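You operate a simulated robot arm through the tools that you are given. There is no shell and no other tool.

The job below is to be done with a simulated robot arm. You get a single attempt, and the scene is never put back.

## Task
Shut and lock the narrow window, turn the radiator to 5 and lower the grey blind to half.
Fine: wait till the strip on the radiator turns orange and says WARM.

The check looks at the end state, three seconds after you hand in, the way a careful person would. Anything else that was tipped, shoved, dropped, spilled or broken makes it a failure.

## Robot
A 7-joint arm with a two-finger parallel gripper, fixed in place. Base frame: the origin is on the floor under the middle of its stand, x ahead of it, y to its left, z up. Readings come in m, degrees, newtons and seconds.
It reaches about 1.479 m from its shoulder. Its first joint turns from -166.0 to 166.0 degrees. Payload 4.4 kg.
The TCP is the grasp point between the finger pads, 0.023 m short of the fingertips. In the tool frame z runs along the fingers and y along their closing line. Largest opening 0.094 m; finger width 0.038, thickness 0.01; the body of the gripper, 0.054 by 0.096 m, starts 0.039 m behind the TCP.
Orientation is told as [roll, pitch, yaw] about the base's x, y, z axes, in that order, counted from this pose: with the fingers straight down and closing along the base's y, the tool's x points along the base's -x, its y along +y and its z along -z.

## Interface
- The arm moves only by the tool drive_tool. Its argument "motion" is a list of rows, each a list of 6 numbers: the shift along the tool's x, y, z in m, then the turn, a rotation vector about the tool's x, y, z in degrees. In form: [[x, y, z, wx, wy, wz], ...]. A call has 1 to 20 rows; each row is the pose to reach, as a shift and turn from the pose commanded when the call began, along the tool's axes at that moment. "claw" is the finger opening in m, from 0 to 0.094, set as the call begins (left out, the last holds). Rows are played at 5 a second. More than 0.05 m and 8.6 degrees between two rows, or a gripper value outside its range, and nothing of the call is played. Where a pose cannot be reached the arm comes as near as it can. A force on the tool above 50 N (or 10 N above the force at the start of the call, whichever is more), or a blocked arm, ends the call early, and 0.2 s more pass. Each finger travels about 0.072 m/s and halts on what it meets, pressing with about 36 N; the grip force reading is that of the motor and also rises with nothing between the fingers. The clock runs only during rows and for 0.2 s after the last one: add rows that repeat a pose to give the fingers time. It gives the time, the measured TCP pose, the force on the tool (base axes), the opening and the grip force at its end, in the units of the frame above (readings bear some noise), with the torque about the TCP (base axes, N m) and any sound that the robot's microphone picked up, and new pictures: "views" is both (left out), scene, wrist or none.
- Cameras (640 x 400 px; columns grow to the right, rows downward): "scene" is fixed at [0.4, -0.4917, 1.9153]; the picture's right is [0.96, -0.28, 0.00], its down [-0.17, -0.58, -0.80] and it looks along [0.22, 0.77, -0.60] (base axes); focal length 341 px, centre (320, 200). "wrist" rides on the gripper at [0.087, 0.016, -0.075] in the tool frame; the picture's right is [-0.18, 0.98, 0.00], its down [-0.58, -0.11, -0.81] and it looks along [-0.79, -0.15, 0.59] (tool axes); focal length 243 px, centre (320, 200). There is no depth. A picture from a camera that has moved, and an enlarged one, comes with that camera's place and axes in the base frame and with its lens. The place of the scene camera against the robot may be out by one fixed shift of up to 0.012 m in any direction.
- enlarge(camera, box): a new picture of the part [left, top, right, bottom] of that camera's present view, enlarged. It takes no simulated time.
- sign_off(): hands the job in; it is judged then, once.

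Places have to be worked out from the pictures, the camera data and where the tool is seen. Open the gripper and draw the arm clear of the work before you hand the job in, unless the task says otherwise.

The tools are called after "Call:" by a JSON object that holds its "op" and its "data". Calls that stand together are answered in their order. drive_tool: Moves the arm, as the interface text tells. Its arguments: {"type":"object","properties":{"motion":{"type":"array","items":{"type":"array","items":{"type":"number"}}},"claw":{"type":"number"},"views":{"type":"string","enum":["both","scene","wrist","none"]}},"required":["motion"]} The other tools are called the same way: enlarge (camera, box) takes an enlarged picture of a part of a camera's view; sign_off () hands the job in.

At the start:

```text
t: 0.0
position: [0.6767, 0.1757, 1.6243]
tool_rot: [0.1, 0.1, 0.0]
wrist_force: [-0.7, 0.1, -0.1]
torque: [0.0, 0.02, 0.03]
grip_width: 0.0939
finger_force: 0.1
```

scene: 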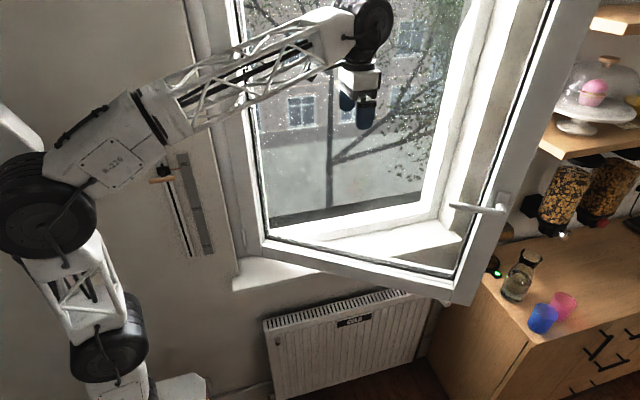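
wrist: 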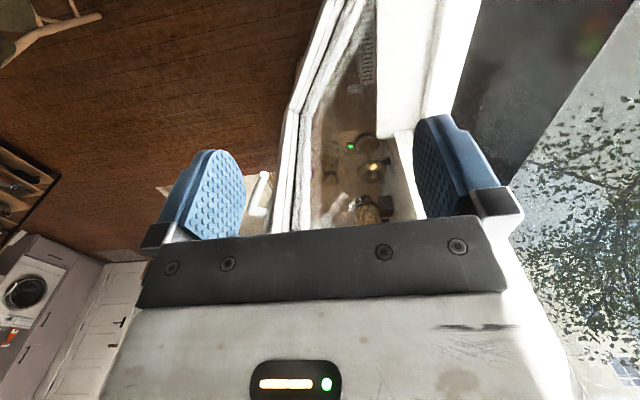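

The pictures show an open window sash hinged at left with a handle near its free edge, a radiator below, and a wooden control on the left wall. I'll take enlarged looks at the parts before moving.

Call:
{"op": "enlarge", "data": {"camera": "scene", "box": [120, 120, 280, 220]}}

Call:
{"op": "enlarge", "data": {"camera": "scene", "box": [240, 260, 480, 400]}}

Call:
{"op": "enlarge", "data": {"camera": "scene", "box": [400, 140, 600, 340]}}

Call:
{"op": "enlarge", "data": {"camera": "scene", "box": [400, 0, 640, 150]}}

Call:
{"op": "enlarge", "data": {"camera": "scene", "box": [180, 0, 420, 150]}}

```text
4.00 times, centred on (200, 170) of scene
camera zoom: at [0.4, -0.4917, 1.9153], right [0.96, -0.28, 0.0], down [-0.17, -0.58, -0.8], along [0.22, 0.77, -0.6], focal length 1365 px, centre (800, 320)
```

zoom: 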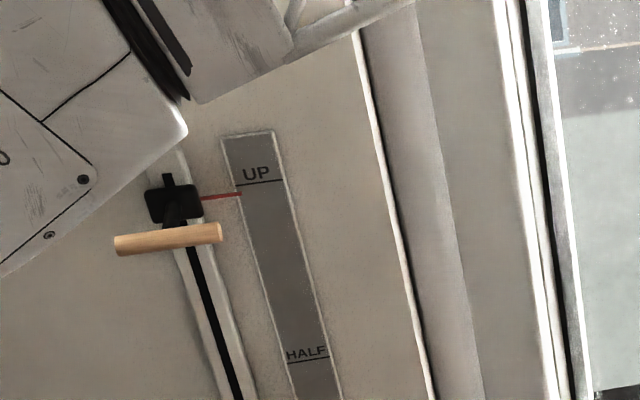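

```text
2.67 times, centred on (360, 330) of scene
camera zoom: at [0.4, -0.4917, 1.9153], right [0.96, -0.28, 0.0], down [-0.17, -0.58, -0.8], along [0.22, 0.77, -0.6], focal length 910 px, centre (213, -147)
```

zoom: 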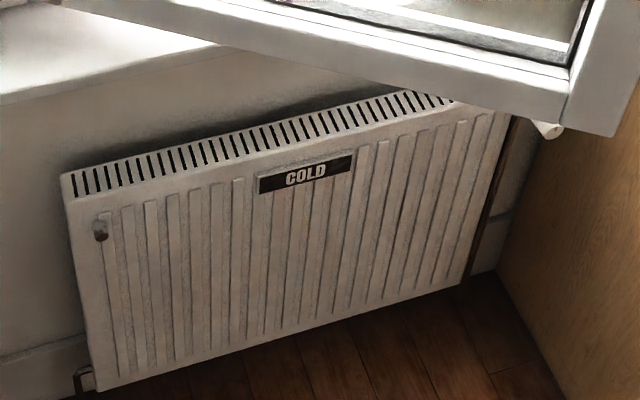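

```text
2.00 times, centred on (500, 240) of scene
camera zoom: at [0.4, -0.4917, 1.9153], right [0.96, -0.28, 0.0], down [-0.17, -0.58, -0.8], along [0.22, 0.77, -0.6], focal length 682 px, centre (-40, 120)
```

zoom: 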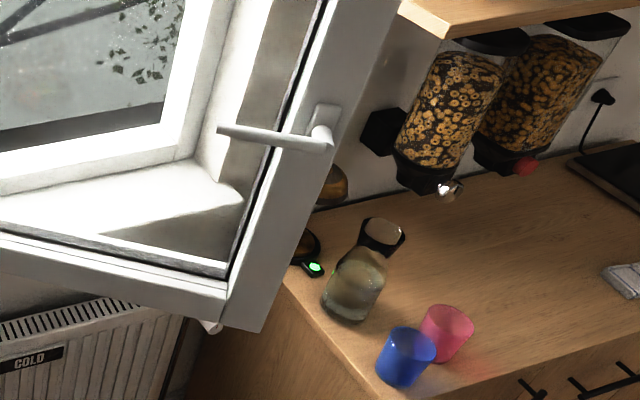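

```text
2.67 times, centred on (520, 75) of scene
camera zoom: at [0.4, -0.4917, 1.9153], right [0.96, -0.28, 0.0], down [-0.17, -0.58, -0.8], along [0.22, 0.77, -0.6], focal length 910 px, centre (-213, 533)
```

zoom: 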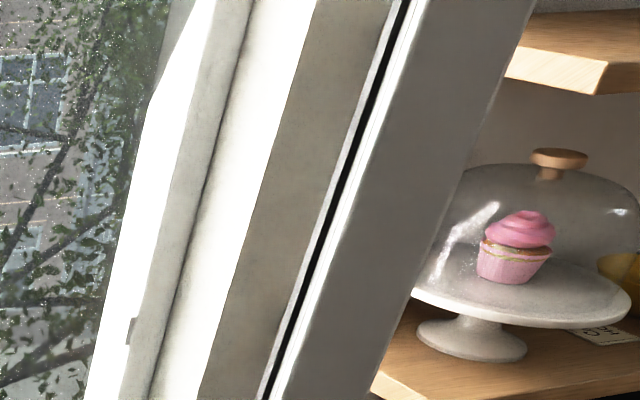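

```text
2.67 times, centred on (300, 75) of scene
camera zoom: at [0.4, -0.4917, 1.9153], right [0.96, -0.28, 0.0], down [-0.17, -0.58, -0.8], along [0.22, 0.77, -0.6], focal length 910 px, centre (373, 533)
```

zoom: 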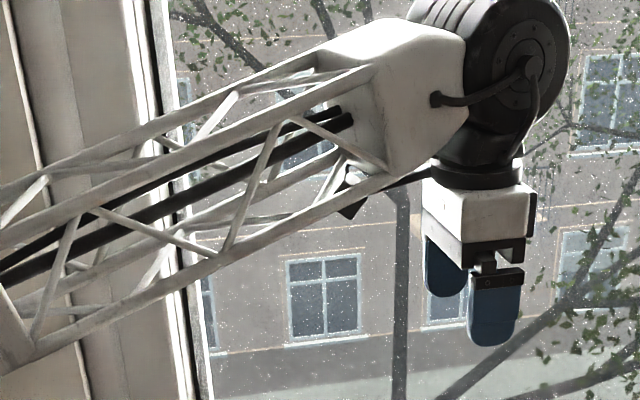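

The gripper is near the sash, with the handle on its room side. I'll zoom the wrist view to judge on which side of the sash the gripper is and see more of the right side.

Call:
{"op": "enlarge", "data": {"camera": "wrist", "box": [160, 0, 480, 200]}}

Call:
{"op": "enlarge", "data": {"camera": "wrist", "box": [400, 0, 640, 200]}}

Call:
{"op": "enlarge", "data": {"camera": "scene", "box": [400, 260, 500, 330]}}

Call:
{"op": "enlarge", "data": {"camera": "scene", "box": [200, 180, 480, 330]}}

Call:
{"op": "enlarge", "data": {"camera": "scene", "box": [430, 160, 550, 240]}}

```text
2.00 times, centred on (320, 100) of wrist
camera zoom: at [0.5894, 0.1909, 1.6975], right [0.18, 0.98, 0.0], down [0.58, -0.11, 0.81], along [0.79, -0.15, -0.59], focal length 485 px, centre (320, 400)
```

zoom: 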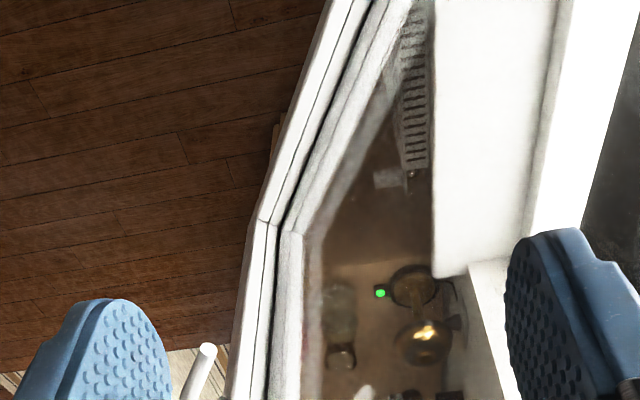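

```text
2.00 times, centred on (520, 100) of wrist
camera zoom: at [0.5894, 0.1909, 1.6975], right [0.18, 0.98, 0.0], down [0.58, -0.11, 0.81], along [0.79, -0.15, -0.59], focal length 485 px, centre (-80, 400)
```

zoom: 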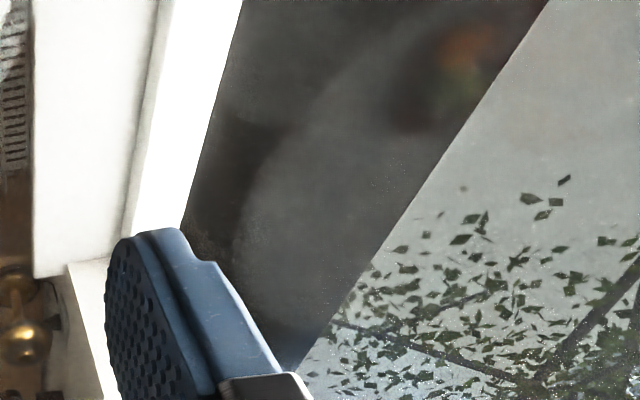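

```text
5.71 times, centred on (450, 295) of scene
camera zoom: at [0.4, -0.4917, 1.9153], right [0.96, -0.28, 0.0], down [-0.17, -0.58, -0.8], along [0.22, 0.77, -0.6], focal length 1950 px, centre (-423, -343)
```

zoom: 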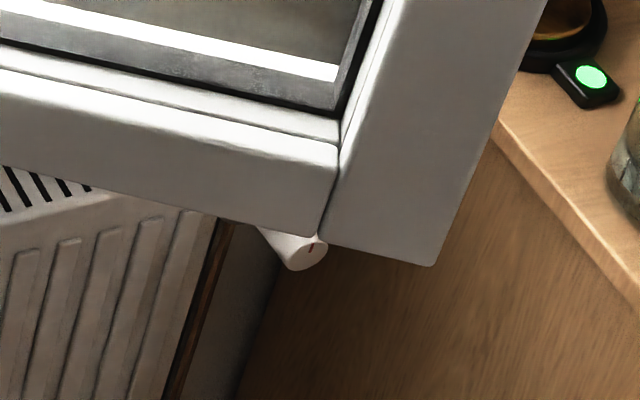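

```text
2.29 times, centred on (340, 255) of scene
camera zoom: at [0.4, -0.4917, 1.9153], right [0.96, -0.28, 0.0], down [-0.17, -0.58, -0.8], along [0.22, 0.77, -0.6], focal length 780 px, centre (274, 74)
```

zoom: 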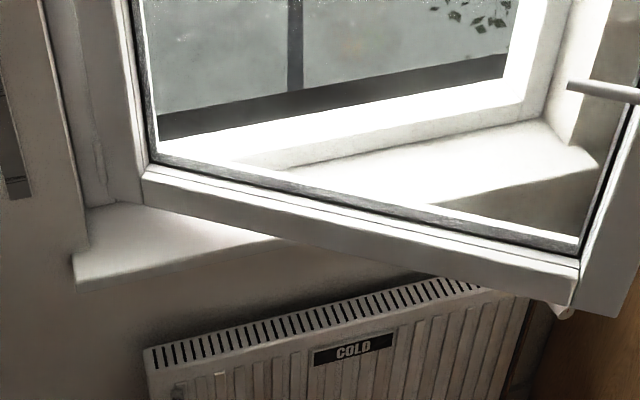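

```text
5.00 times, centred on (490, 200) of scene
camera zoom: at [0.4, -0.4917, 1.9153], right [0.96, -0.28, 0.0], down [-0.17, -0.58, -0.8], along [0.22, 0.77, -0.6], focal length 1706 px, centre (-530, 200)
```

zoom: 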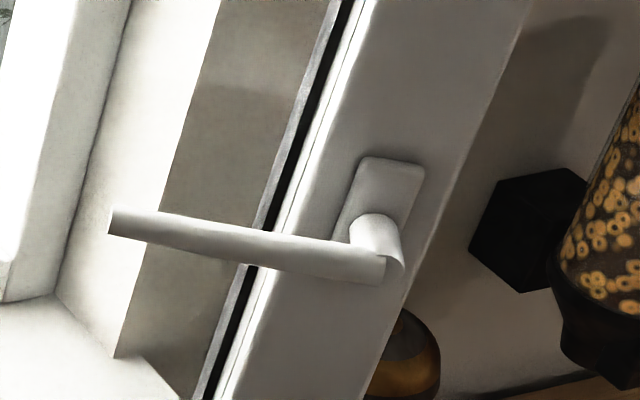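

The sash room-face appears to run from its hinge at about (0.45, 0.47) to its free edge at about (1.03, 0.01), bottom z≈0.99, so it is open about 38°. The lever tip is at about (0.87, 0.04, 1.42), the hub near (0.96, -0.03, 1.44), and the gripper is on the room side close to the glass. I'll back off into the room first and start turning the tool to point at the window.

Call:
{"op": "drive_tool", "data": {"motion": [[0.01, -0.04, 0.01, 0, 0, 0], [0.02, -0.08, 0.02, 0, 0, 0], [0.03, -0.12, 0.03, 0, 0, 0], [0.04, -0.16, 0.04, 0, 0, 0], [0.05, -0.2, 0.05, 0, 0, 0], [0.06, -0.24, 0.06, -8, 0, 0], [0.06, -0.28, 0.08, -16, 0, 0], [0.06, -0.3, 0.1, -24, 0, 0], [0.06, -0.3, 0.12, -32, 0, 0], [0.06, -0.3, 0.12, -40, 0, 0], [0.06, -0.3, 0.12, -48, 0, 0]], "claw": 0.094}}

```text
t: 2.4
position: [0.6178, -0.1235, 1.5052]
tool_rot: [48.1, 0.1, 0.0]
wrist_force: [1.1, 0.0, 0.3]
torque: [0.02, 0.04, -0.01]
grip_width: 0.094
finger_force: 0.0
camera wrist: at [0.5312, -0.1696, 1.5651], right [0.18, 0.66, 0.73], down [0.58, -0.67, 0.46], along [0.79, 0.34, -0.5], focal length 243 px, centre (320, 200)
```

scene: 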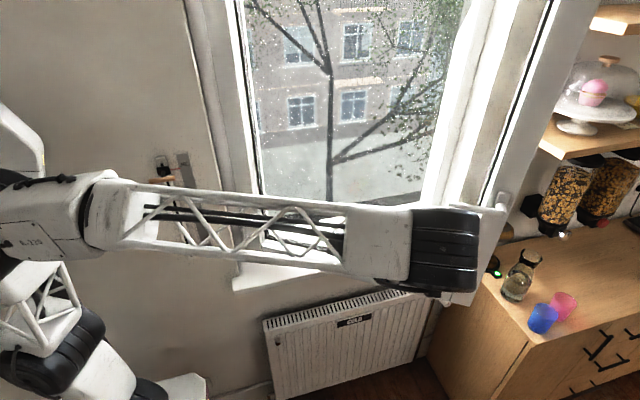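
wrist: 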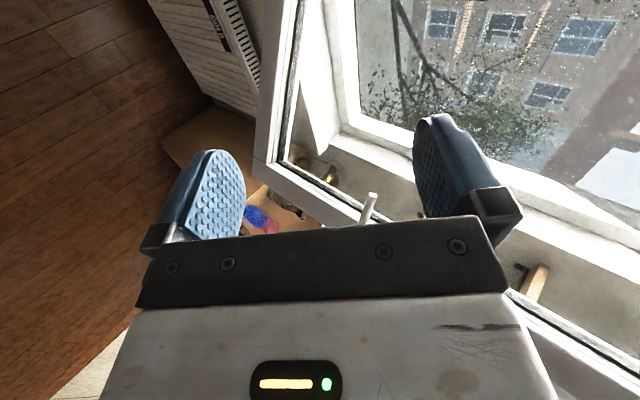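

The arm moved clear, and the wrist view shows the sash, lever and the shelf glasses beyond it. I'll finish turning so that the fingers point toward +y, while still in free space.

Call:
{"op": "drive_tool", "data": {"motion": [[0, 0, 0, -7, 0, 0], [0, 0, 0, -14, 0, 0], [0, 0, 0, -21, 0, 0], [0, 0, 0, -28, 0, 0], [0, 0, 0, -35, 0, 0], [0, 0, 0, -42, 0, 0]]}}

```text
t: 3.8
position: [0.6195, -0.1208, 1.4852]
tool_rot: [90.3, 0.4, -0.4]
wrist_force: [2.0, -1.1, -4.5]
torque: [0.3, -0.01, 0.15]
grip_width: 0.0939
finger_force: 0.0
out of reach, approached as far as the arm can: row 6
camera wrist: at [0.5324, -0.1961, 1.5005], right [0.19, 0.0, 0.98], down [0.58, -0.81, -0.12], along [0.8, 0.59, -0.15], focal length 243 px, centre (320, 200)
```

scene: 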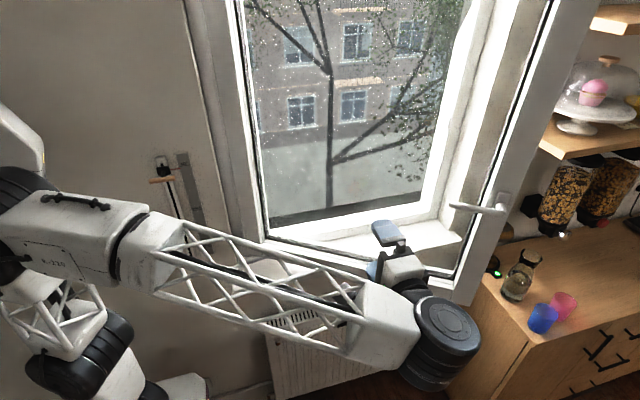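
wrist: 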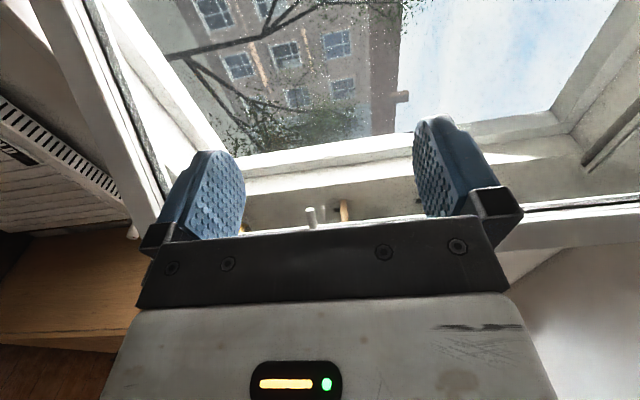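

The wrist shows a wooden piece behind the sash and something dark at the upper right; I'll zoom in to identify these before moving on.

Call:
{"op": "enlarge", "data": {"camera": "wrist", "box": [220, 130, 440, 240]}}

Call:
{"op": "enlarge", "data": {"camera": "wrist", "box": [480, 60, 640, 220]}}

Call:
{"op": "enlarge", "data": {"camera": "wrist", "box": [0, 80, 180, 280]}}

Call:
{"op": "enlarge", "data": {"camera": "scene", "box": [130, 130, 250, 260]}}

```text
2.91 times, centred on (330, 185) of wrist
camera zoom: at [0.5324, -0.1961, 1.5005], right [0.19, 0.0, 0.98], down [0.58, -0.81, -0.12], along [0.8, 0.59, -0.15], focal length 706 px, centre (291, 244)
```

zoom: 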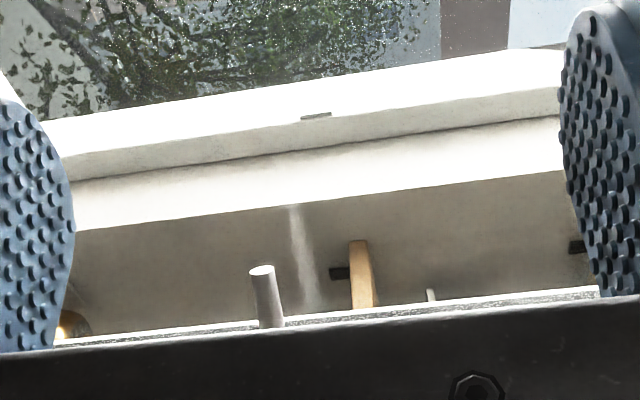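

```text
2.50 times, centred on (560, 140) of wrist
camera zoom: at [0.5324, -0.1961, 1.5005], right [0.19, 0.0, 0.98], down [0.58, -0.81, -0.12], along [0.8, 0.59, -0.15], focal length 606 px, centre (-280, 350)
```

zoom: 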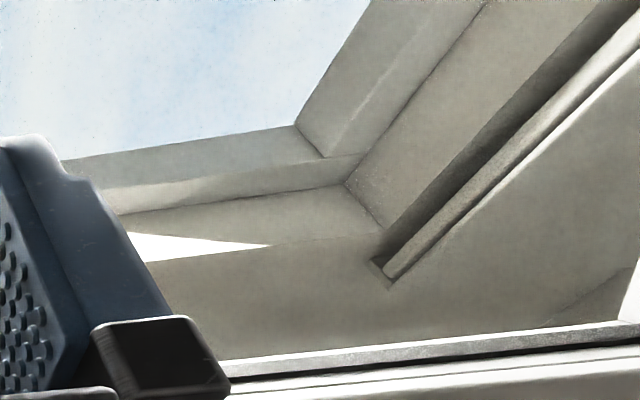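

```text
2.00 times, centred on (90, 180) of wrist
camera zoom: at [0.5324, -0.1961, 1.5005], right [0.19, 0.0, 0.98], down [0.58, -0.81, -0.12], along [0.8, 0.59, -0.15], focal length 485 px, centre (780, 240)
```

zoom: 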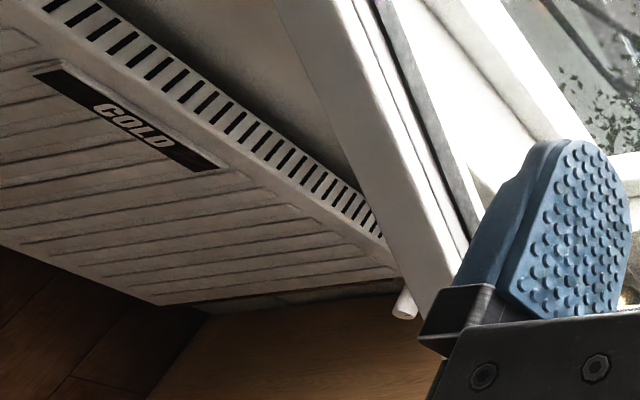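

```text
3.08 times, centred on (190, 195) of scene
camera zoom: at [0.4, -0.4917, 1.9153], right [0.96, -0.28, 0.0], down [-0.17, -0.58, -0.8], along [0.22, 0.77, -0.6], focal length 1050 px, centre (720, 215)
```

zoom: 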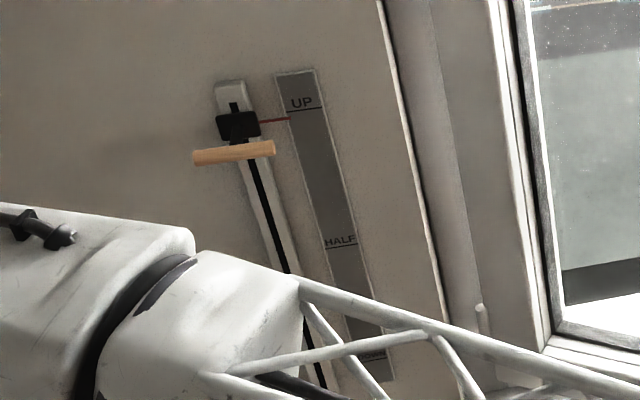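

The wooden piece is just the shelf behind the sash, and the blind's cassette sits in the top of the recess. So the window has to be shut before the blind comes down. I'll close the fingers, drop below the lever's height and yaw the tool to face the sash squarely.

Call:
{"op": "drive_tool", "data": {"motion": [[-0.02, -0.027, -0.005, 0, -5, 0], [-0.04, -0.054, -0.01, 0, -10, 0], [-0.06, -0.081, -0.015, 0, -15, 0], [-0.08, -0.108, -0.02, 0, -20, 0], [-0.1, -0.135, -0.025, 0, -25, 0], [-0.12, -0.162, -0.03, 0, -30, 0], [-0.15, -0.189, -0.03, 0, -34, 0], [-0.18, -0.215, -0.03, 0, -38, 0]], "claw": 0}}

```text
t: 5.6
position: [0.8, -0.1488, 1.2756]
tool_rot: [90.0, -0.1, -38.0]
wrist_force: [0.4, 0.2, 0.4]
torque: [-0.04, -0.02, -0.02]
grip_width: 0.0
finger_force: 36.5
camera wrist: at [0.684, -0.1553, 1.2898], right [0.14, -0.11, 0.98], down [-0.04, -0.99, -0.11], along [0.99, -0.02, -0.15], focal length 243 px, centre (320, 200)
```

scene: 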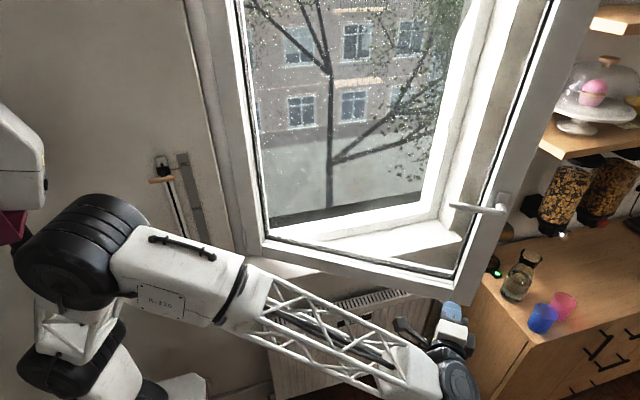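
wrist: 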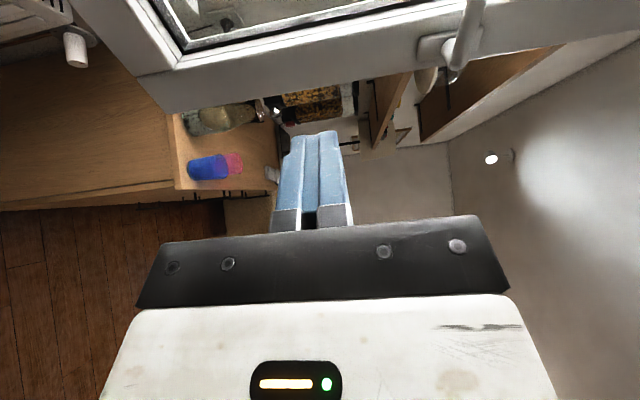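

The wrist view confirms the stile's free edge and puts it about 0.25 m ahead of the fingertips. I'll shift toward the middle of the stile and approach to a few centimetres short of contact.

Call:
{"op": "drive_tool", "data": {"motion": [[-0.012, 0, 0.03, 0, 0, 0], [-0.025, 0, 0.07, 0, 0, 0], [-0.037, 0, 0.11, 0, 0, 0], [-0.05, 0, 0.15, 0, 0, 0], [-0.05, 0, 0.19, 0, 0, 0]]}}

```text
t: 6.8
position: [0.9545, -0.0313, 1.2775]
tool_rot: [90.0, 0.0, -38.1]
wrist_force: [-0.4, 0.6, 0.1]
torque: [-0.01, 0.01, 0.02]
grip_width: 0.0001
finger_force: 36.1
camera wrist: at [0.8397, -0.0393, 1.291], right [0.14, -0.11, 0.98], down [-0.04, -0.99, -0.11], along [0.99, -0.02, -0.15], focal length 243 px, centre (320, 200)
```

scene: 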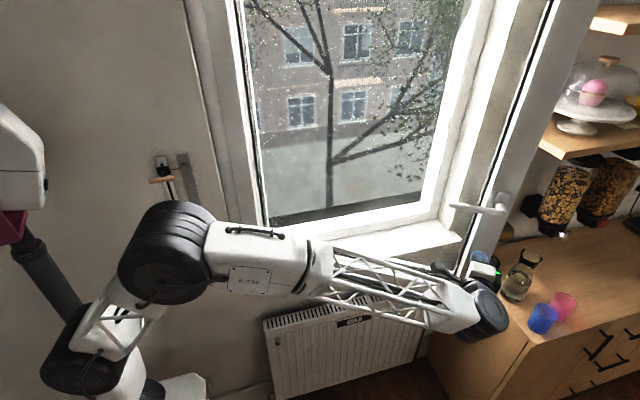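
wrist: 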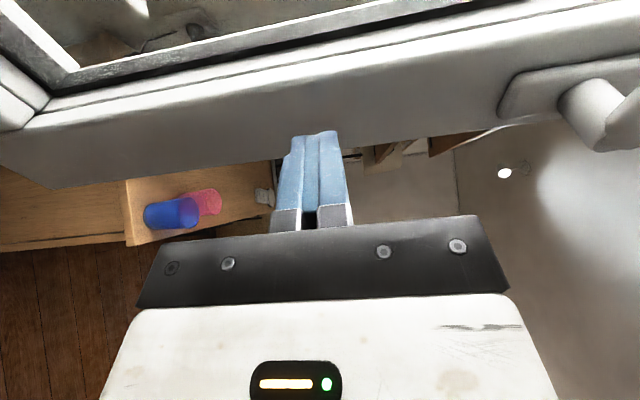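

The fingertips are about 6 cm short of the stile face. I'll push it now along the arc about the hinge, slowly, watching the force.

Call:
{"op": "drive_tool", "data": {"motion": [[-0.009, 0, 0.02, 0, 0, 0], [-0.0094, 0, 0.04, 0, 0, 0], [-0.0094, 0, 0.055, 0, 0, 0], [-0.0094, 0, 0.07, 0, 0.2, 0], [-0.009, 0, 0.085, 0, 0.7, 0], [-0.0085, 0, 0.1, 0, 1.3, 0], [-0.0078, 0, 0.12, 0, 2.1, 0], [-0.0062, 0, 0.14, 0, 2.9, 0], [-0.0038, 0, 0.16, 0, 3.6, 0], [-0.0015, 0, 0.18, 0, 4.3, 0], [0.0018, 0, 0.2, 0, 5.1, 0], [0.006, 0, 0.22, 0, 5.9, 0], [0.01, 0, 0.24, 0, 6.6, 0], [0.015, 0, 0.26, 0, 7.4, 0], [0.021, 0, 0.28, 0, 8.2, 0]]}}

```text
t: 10.0
position: [1.1098, 0.2044, 1.2766]
tool_rot: [90.0, 0.1, -29.9]
wrist_force: [-0.3, 0.3, 0.3]
torque: [-0.05, 0.02, 0.02]
grip_width: 0.0001
finger_force: 36.1
camera wrist: at [0.9975, 0.1803, 1.29], right [0.16, -0.09, 0.98], down [0.1, -0.99, -0.11], along [0.98, 0.12, -0.15], focal length 243 px, centre (320, 200)
```

scene: 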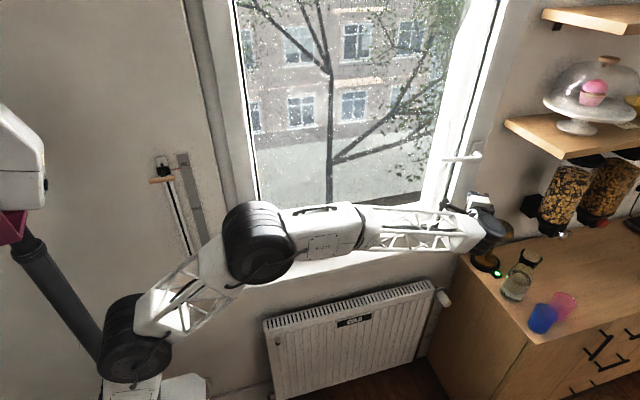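
wrist: 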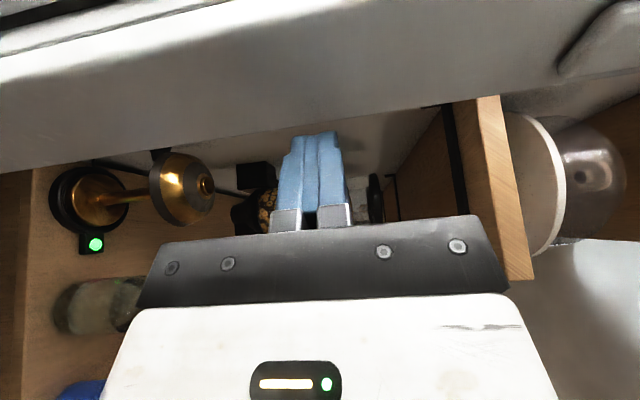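

The sash is swinging ahead freely with no resistance, and the radiator knob is now visible at the right end of the radiator. I'll follow the arc on toward closed.

Call:
{"op": "drive_tool", "data": {"motion": [[0.0028, 0, 0.0312, 0, 1.4, 0], [0.01, 0, 0.062, 0, 2.5, 0], [0.0176, 0, 0.092, 0, 3.7, 0], [0.027, 0, 0.122, 0, 4.9, 0], [0.0374, 0, 0.1512, 0, 6.1, 0], [0.0495, 0, 0.18, 0, 7.3, 0]]}}

```text
t: 11.4
position: [1.157, 0.3839, 1.2746]
tool_rot: [90.0, 0.1, -22.5]
wrist_force: [0.0, -0.6, -0.1]
torque: [-0.03, -0.02, 0.01]
grip_width: 0.0
finger_force: 36.0
camera wrist: at [1.047, 0.3467, 1.2897], right [0.17, -0.07, 0.98], down [0.23, -0.97, -0.11], along [0.96, 0.24, -0.15], focal length 243 px, centre (320, 200)
```

scene: 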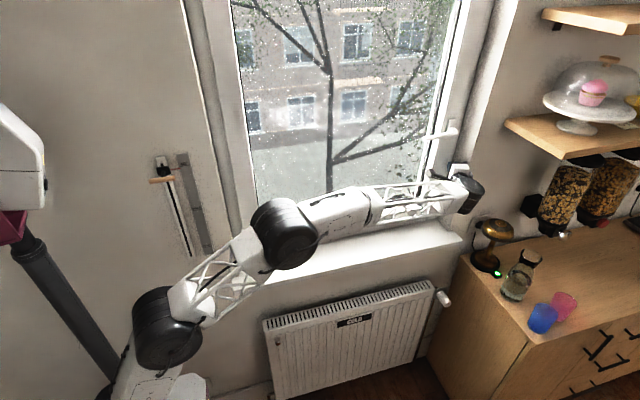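
wrist: 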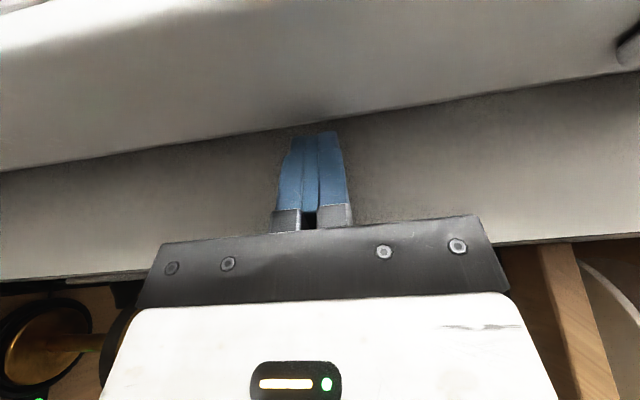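

The sash looks nearly shut and the fingertips are close to its stile. I'll press straight on in small steps until contact and feel for the stop.

Call:
{"op": "drive_tool", "data": {"motion": [[0.0045, 0, 0.009, 0, 0.4, 0], [0.009, 0, 0.018, 0, 0.8, 0], [0.0135, 0, 0.027, 0, 1.2, 0], [0.018, 0, 0.036, 0, 1.6, 0], [0.0224, 0, 0.0448, 0, 2, 0], [0.0269, 0, 0.0538, 0, 2.4, 0], [0.0314, 0, 0.0628, 0, 2.5, 0]]}}

```text
t: 11.8
position: [1.1575, 0.3847, 1.2748]
tool_rot: [90.0, 0.0, -22.5]
wrist_force: [-0.3, -14.7, 1.7]
torque: [0.04, 0.1, 0.14]
grip_width: 0.0004
finger_force: 35.7
stopped in row 2: the force on the tool passed its limit at 94 N (the readings are from after the stop); the commanded pose is now the measured one
camera wrist: at [1.0488, 0.3479, 1.2901], right [0.17, -0.07, 0.98], down [0.23, -0.97, -0.11], along [0.96, 0.24, -0.15], focal length 243 px, centre (320, 200)
```

scene: 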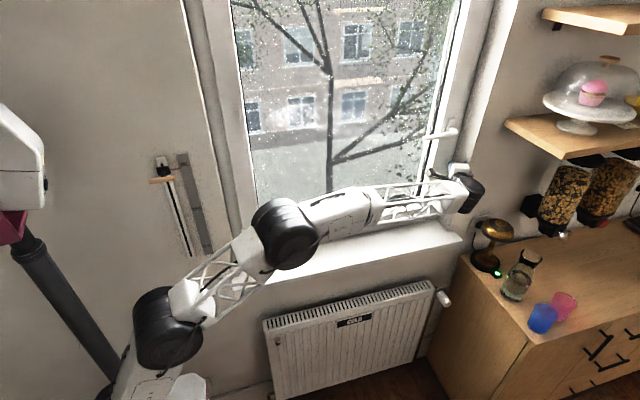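
wrist: 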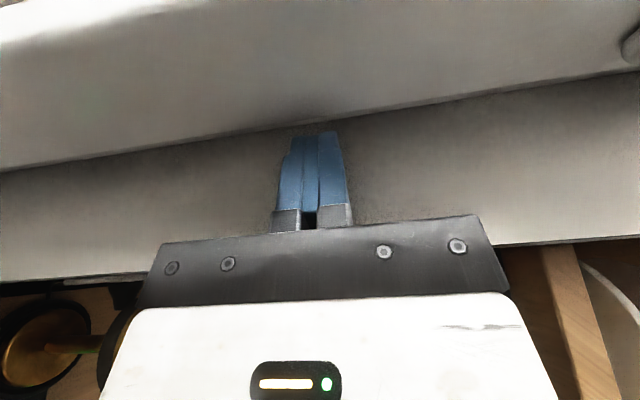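

There is firm contact at fingertip y≈0.406. I'll zoom in to check whether the sash is flush in its frame, and to see the lever.

Call:
{"op": "enlarge", "data": {"camera": "scene", "box": [380, 90, 520, 210]}}

Call:
{"op": "enlarge", "data": {"camera": "scene", "box": [180, 180, 360, 300]}}

Call:
{"op": "enlarge", "data": {"camera": "scene", "box": [400, 0, 520, 80]}}

Call:
{"op": "enlarge", "data": {"camera": "scene", "box": [400, 260, 480, 320]}}

```text
3.33 times, centred on (450, 150) of scene
camera zoom: at [0.4, -0.4917, 1.9153], right [0.96, -0.28, 0.0], down [-0.17, -0.58, -0.8], along [0.22, 0.77, -0.6], focal length 1138 px, centre (-113, 367)
```

zoom: 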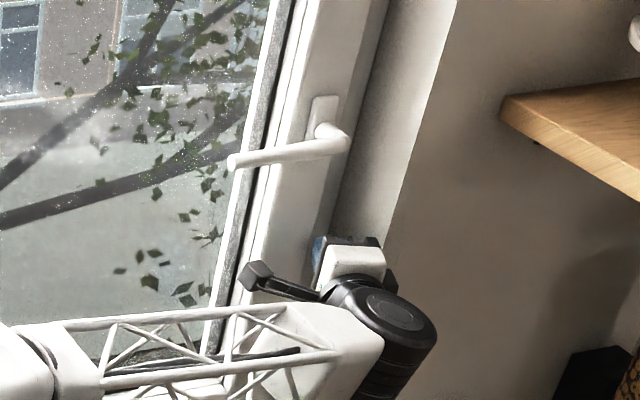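

```text
3.33 times, centred on (270, 240) of scene
camera zoom: at [0.4, -0.4917, 1.9153], right [0.96, -0.28, 0.0], down [-0.17, -0.58, -0.8], along [0.22, 0.77, -0.6], focal length 1138 px, centre (487, 67)
```

zoom: 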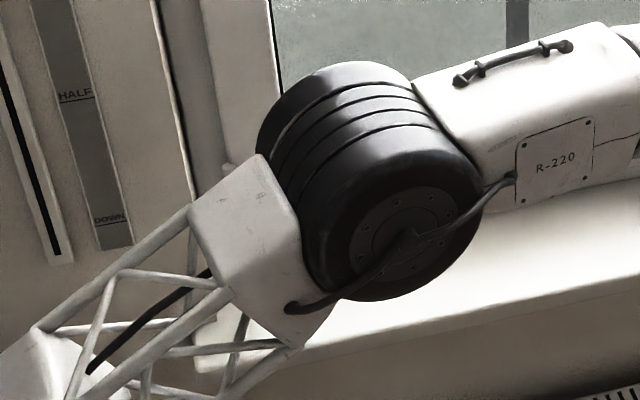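

```text
5.00 times, centred on (460, 40) of scene
camera zoom: at [0.4, -0.4917, 1.9153], right [0.96, -0.28, 0.0], down [-0.17, -0.58, -0.8], along [0.22, 0.77, -0.6], focal length 1706 px, centre (-380, 1000)
```

zoom: 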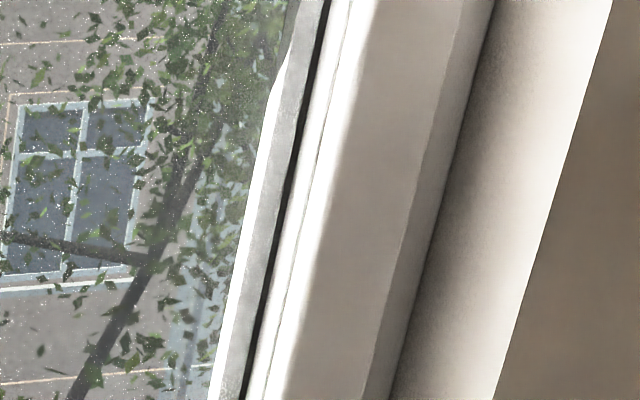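

```text
6.67 times, centred on (440, 290) of scene
camera zoom: at [0.4, -0.4917, 1.9153], right [0.96, -0.28, 0.0], down [-0.17, -0.58, -0.8], along [0.22, 0.77, -0.6], focal length 2275 px, centre (-480, -400)
```

zoom: 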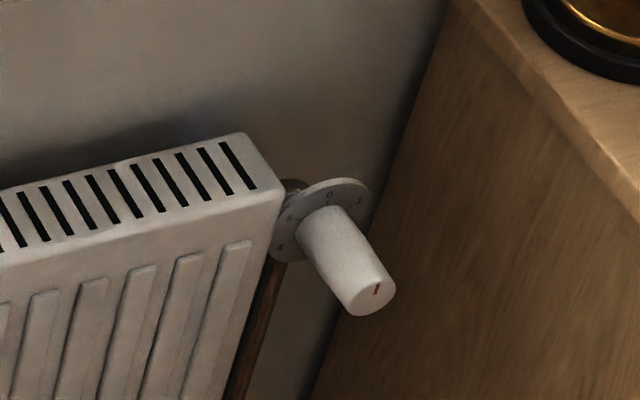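

The fingers may be touching near the very edge of the stile or the fixed frame, so I can't yet call the sash closed. I'll back off to get a better look at the gap.

Call:
{"op": "drive_tool", "data": {"motion": [[0, 0, -0.03, 0, 0, 0], [0.005, 0, -0.07, 0, 0, 0], [0.01, 0, -0.11, 0, 0, 0], [0.02, 0, -0.15, 0, 0, 0], [0.03, 0, -0.19, 0, 0, 0], [0.04, 0, -0.23, 0, 0, 0]]}}

```text
t: 13.2
position: [1.0334, 0.1885, 1.2756]
tool_rot: [89.9, 0.0, -22.4]
wrist_force: [-0.3, -1.5, -0.8]
torque: [0.05, 0.02, 0.01]
grip_width: 0.0
finger_force: 36.1
camera wrist: at [0.9249, 0.1513, 1.2912], right [0.17, -0.07, 0.98], down [0.23, -0.97, -0.11], along [0.96, 0.25, -0.15], focal length 243 px, centre (320, 200)
```

scene: 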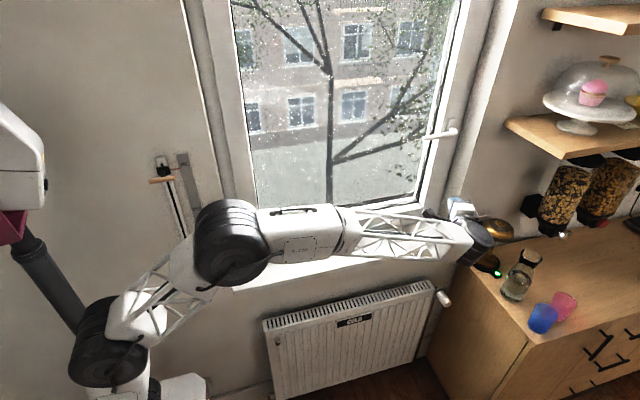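
wrist: 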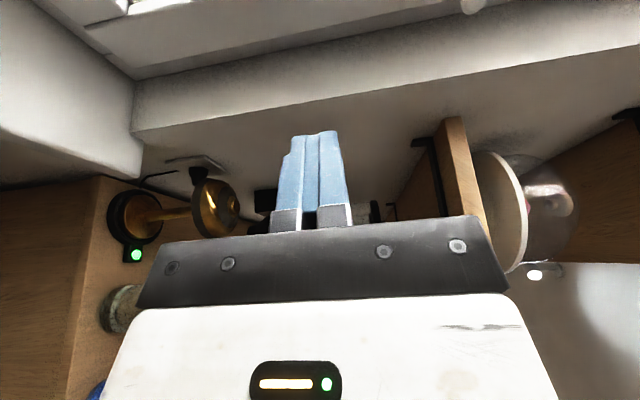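

Call:
{"op": "enlarge", "data": {"camera": "wrist", "box": [40, 0, 360, 160]}}

Call:
{"op": "enlarge", "data": {"camera": "wrist", "box": [320, 0, 640, 160]}}

Call:
{"op": "enlarge", "data": {"camera": "scene", "box": [380, 80, 500, 220]}}

Call:
{"op": "enlarge", "data": {"camera": "scene", "box": [180, 0, 300, 100]}}

```text
2.00 times, centred on (200, 80) of wrist
camera zoom: at [0.9249, 0.1513, 1.2912], right [0.17, -0.07, 0.98], down [0.23, -0.97, -0.11], along [0.96, 0.25, -0.15], focal length 485 px, centre (560, 440)
```

zoom: 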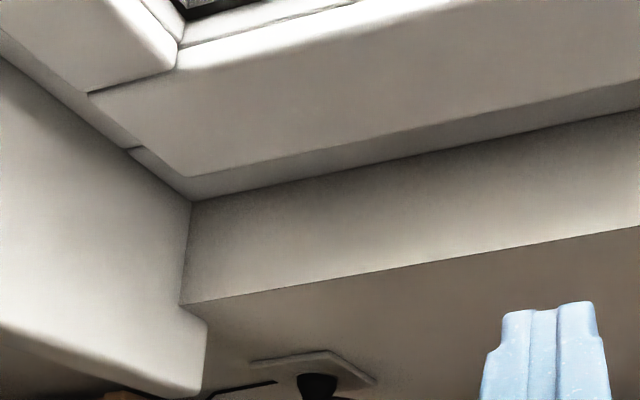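

```text
2.00 times, centred on (480, 80) of wrist
camera zoom: at [0.9249, 0.1513, 1.2912], right [0.17, -0.07, 0.98], down [0.23, -0.97, -0.11], along [0.96, 0.25, -0.15], focal length 485 px, centre (0, 440)
```

zoom: 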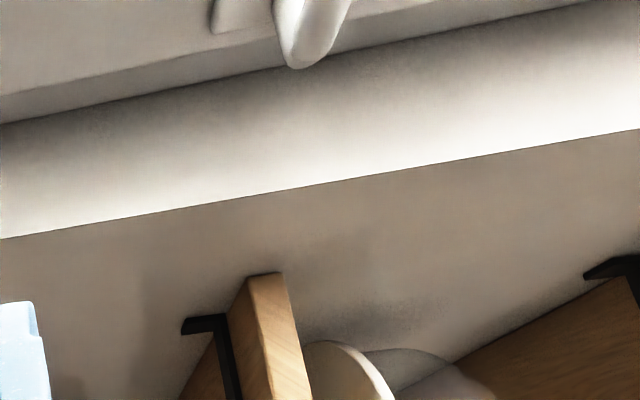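

```text
2.86 times, centred on (440, 150) of scene
camera zoom: at [0.4, -0.4917, 1.9153], right [0.96, -0.28, 0.0], down [-0.17, -0.58, -0.8], along [0.22, 0.77, -0.6], focal length 975 px, centre (-23, 343)
```

zoom: 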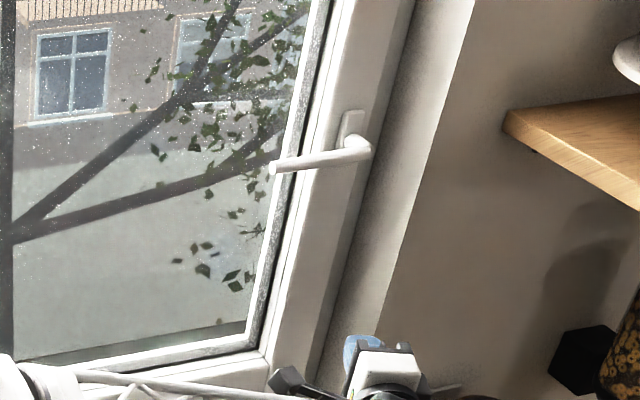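

```text
4.00 times, centred on (240, 50) of scene
camera zoom: at [0.4, -0.4917, 1.9153], right [0.96, -0.28, 0.0], down [-0.17, -0.58, -0.8], along [0.22, 0.77, -0.6], focal length 1365 px, centre (640, 800)
```

zoom: 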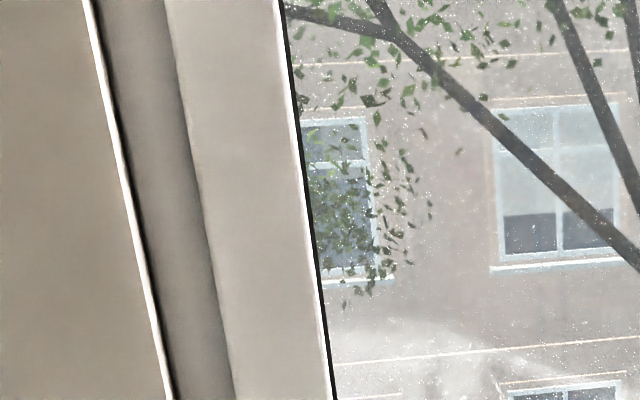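

The lever hub sits near x≈1.11, so my earlier contact was at the stile's outer edge. I'll press again squarely on the stile at x≈1.10 and compare the depth at which it stops.

Call:
{"op": "drive_tool", "data": {"motion": [[0.0007, 0, 0.043, 0, 0, 0], [0.0014, 0, 0.086, 0, 0, 0], [0.002, 0, 0.129, 0, 0, 0], [0.0027, 0, 0.165, 0, 0, 0], [0.0027, 0, 0.172, 0, 0, 0], [0.0042, 0, 0.1757, 0, 0, 0], [0.0057, 0, 0.1794, 0, 0, 0], [0.0072, 0, 0.1831, 0, 0, 0], [0.0087, 0, 0.1868, 0, 0, 0], [0.0102, 0, 0.1905, 0, 0, 0], [0.0117, 0, 0.1942, 0, 0, 0], [0.0132, 0, 0.1979, 0, 0, 0], [0.0147, 0, 0.2016, 0, 0, 0], [0.0162, 0, 0.2053, 0, 0, 0], [0.0177, 0, 0.209, 0, 0, 0], [0.0192, 0, 0.2127, 0, 0, 0], [0.0207, 0, 0.2164, 0, 0, 0], [0.0222, 0, 0.2201, 0, 0, 0], [0.0237, 0, 0.2238, 0, 0, 0], [0.0252, 0, 0.2275, 0, 0, 0]]}}

```text
t: 16.5
position: [1.0953, 0.3863, 1.2748]
tool_rot: [89.9, 0.0, -22.5]
wrist_force: [-18.0, -15.9, -1.0]
torque: [-0.03, -0.08, 0.63]
grip_width: 0.0001
finger_force: 36.7
stopped in row 16: the force on the tool passed its limit at 60 N (the readings are from after the stop); the commanded pose is now the measured one
camera wrist: at [0.987, 0.349, 1.2899], right [0.17, -0.07, 0.98], down [0.23, -0.97, -0.11], along [0.96, 0.24, -0.15], focal length 243 px, centre (320, 200)
```

scene: 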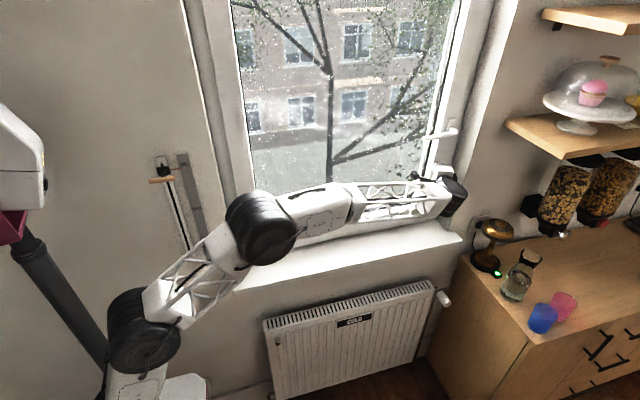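
wrist: 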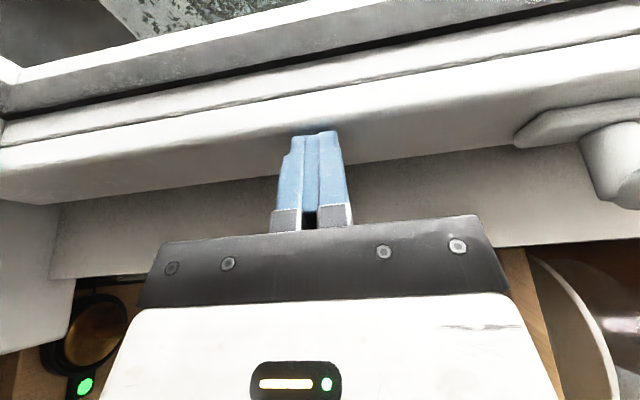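

The stop at x≈1.10 is at fingertip y≈0.407, the same depth as at the outer edge, so the sash sits parallel to the wall and shut. Next I'll back out and rise above the lever to look at it from close up.

Call:
{"op": "drive_tool", "data": {"motion": [[0, 0, -0.03, 0, 0, 0], [0, 0, -0.07, 0, 0, 0], [0, 0, -0.11, 0, 0, 0], [0, 0, -0.15, 0, 0, 0], [0, 0, -0.19, 0, 0, 0], [0, 0.03, -0.21, 0, 0, 0], [0, 0.07, -0.21, 0, 0, 0], [0, 0.11, -0.21, 0, 0, 0], [0, 0.15, -0.21, 0, 0, 0], [0, 0.19, -0.21, 0, 0, 0], [0, 0.22, -0.21, 0, 0, 0]]}}

```text
t: 18.9
position: [1.0178, 0.193, 1.4947]
tool_rot: [90.0, 0.1, -22.5]
wrist_force: [-0.7, -0.7, 0.2]
torque: [0.0, -0.02, 0.0]
grip_width: 0.0
finger_force: 36.2
camera wrist: at [0.908, 0.1565, 1.5097], right [0.17, -0.07, 0.98], down [0.23, -0.97, -0.11], along [0.96, 0.24, -0.15], focal length 243 px, centre (320, 200)
```

scene: 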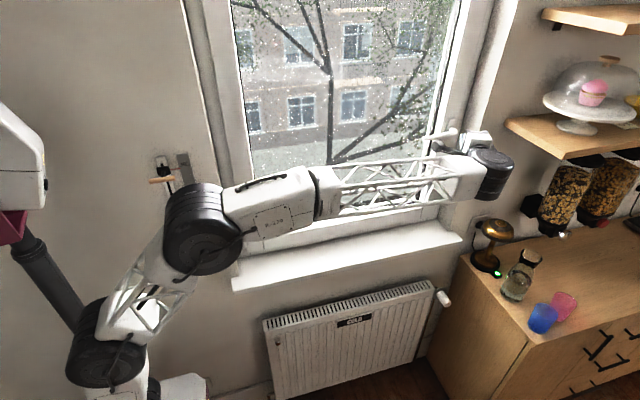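
wrist: 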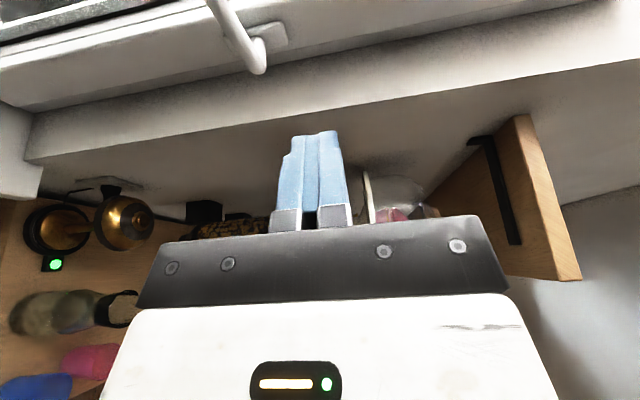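

The lever's axis is at about z≈1.425, y≈0.355, from the hub at x≈1.11 to the tip at x≈0.985. I'll bring the closed fingers in just above the lever near its tip, without touching it yet.

Call:
{"op": "drive_tool", "data": {"motion": [[0.0158, -0.004, 0.038, 0, 0, 0], [0.0316, -0.008, 0.0762, 0, 0, 0], [0.0474, -0.01, 0.1143, 0, 0, 0], [0.0632, -0.01, 0.1525, 0, 0, 0]]}}

```text
t: 19.9
position: [1.0168, 0.3564, 1.4867]
tool_rot: [89.9, 0.0, -22.4]
wrist_force: [0.1, 0.9, -0.2]
torque: [-0.01, 0.02, 0.0]
grip_width: 0.0001
finger_force: 36.2
camera wrist: at [0.9069, 0.3199, 1.5007], right [0.17, -0.07, 0.98], down [0.23, -0.97, -0.11], along [0.96, 0.24, -0.15], focal length 243 px, centre (320, 200)
```

scene: 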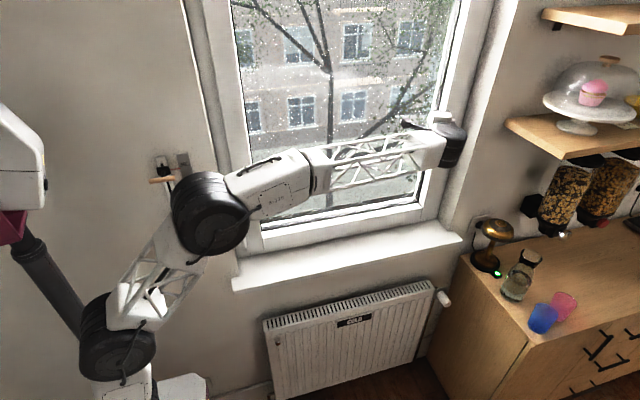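
wrist: 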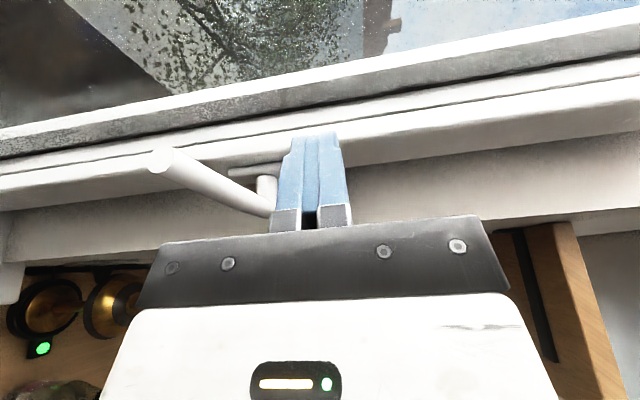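

The lever is just below the fingers (axis y≈0.364, z≈1.425) and the fingertips overlap it in depth. I'll press it down along its arc, first half first.

Call:
{"op": "drive_tool", "data": {"motion": [[0.002, -0.012, 0.0078, 0, 0, 0], [0.002, -0.025, 0.0078, 0, 0, 0], [0.002, -0.038, 0.0078, 0, 0, 0], [0.003, -0.046, 0.0075, 0, 0, 0], [0.0045, -0.054, 0.007, 0, 0, 0], [0.005, -0.0625, 0.0066, 0, 0, 0], [0.0048, -0.072, 0.0067, 0, 0, 0], [0.0041, -0.082, 0.0069, 0, 0, 0], [0.0015, -0.0925, 0.0081, 0, 0, 0], [-0.0021, -0.1032, 0.0095, 0, 0, 0]]}}

```text
t: 22.1
position: [1.0209, 0.3682, 1.3813]
tool_rot: [89.9, 0.1, -22.5]
wrist_force: [-0.1, 1.5, 0.9]
torque: [0.02, 0.0, -0.03]
grip_width: 0.0
finger_force: 35.8
camera wrist: at [0.9123, 0.3306, 1.3967], right [0.17, -0.07, 0.98], down [0.23, -0.97, -0.11], along [0.96, 0.24, -0.15], focal length 243 px, centre (320, 200)
```

scene: 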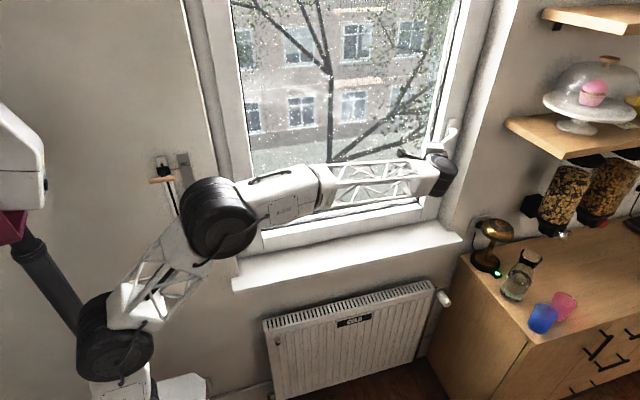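
wrist: 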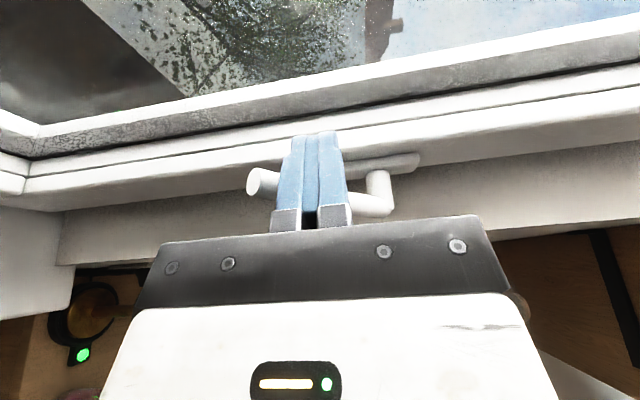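

The lever has turned about 45° and follows well with little force. I'll carry on along the arc to vertical and press lightly at the end to feel the stop.

Call:
{"op": "drive_tool", "data": {"motion": [[-0.007, -0.0083, 0.0029, 0, 0, 0], [-0.0133, -0.0182, 0.0055, 0, 0, 0], [-0.022, -0.027, 0.009, 0, 0, 0], [-0.0309, -0.035, 0.0127, 0, 0, 0], [-0.0416, -0.041, 0.0171, 0, 0, 0], [-0.0533, -0.0463, 0.022, 0, 0, 0], [-0.057, -0.0463, 0.0234, 0, 0, 0], [-0.0605, -0.0463, 0.025, 0, 0, 0], [-0.064, -0.0463, 0.0264, 0, 0, 0], [-0.0675, -0.0463, 0.0278, 0, 0, 0], [-0.0703, -0.0463, 0.029, 0, 0, 0]]}}

```text
t: 24.4
position: [1.092, 0.3707, 1.337]
tool_rot: [90.0, -0.1, -21.9]
wrist_force: [-19.8, 7.0, 1.5]
torque: [0.3, -0.13, 0.23]
grip_width: 0.0001
finger_force: 36.3
stopped in row 11: the force on the tool passed its limit at 238 N (the readings are from after the stop); the commanded pose is now the measured one
camera wrist: at [0.9828, 0.3334, 1.3515], right [0.17, -0.07, 0.98], down [0.24, -0.97, -0.11], along [0.96, 0.25, -0.15], focal length 243 px, centre (320, 200)
```

scene: 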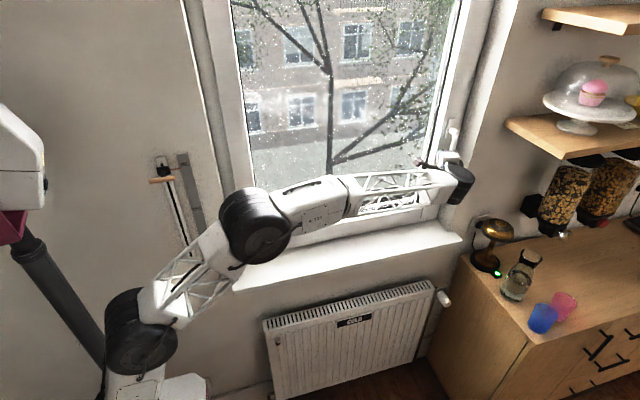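
wrist: 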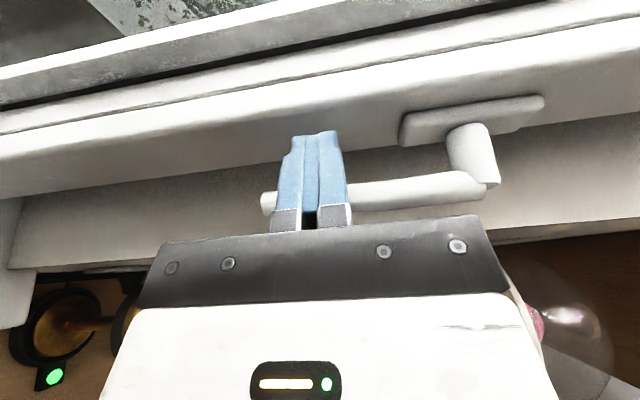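

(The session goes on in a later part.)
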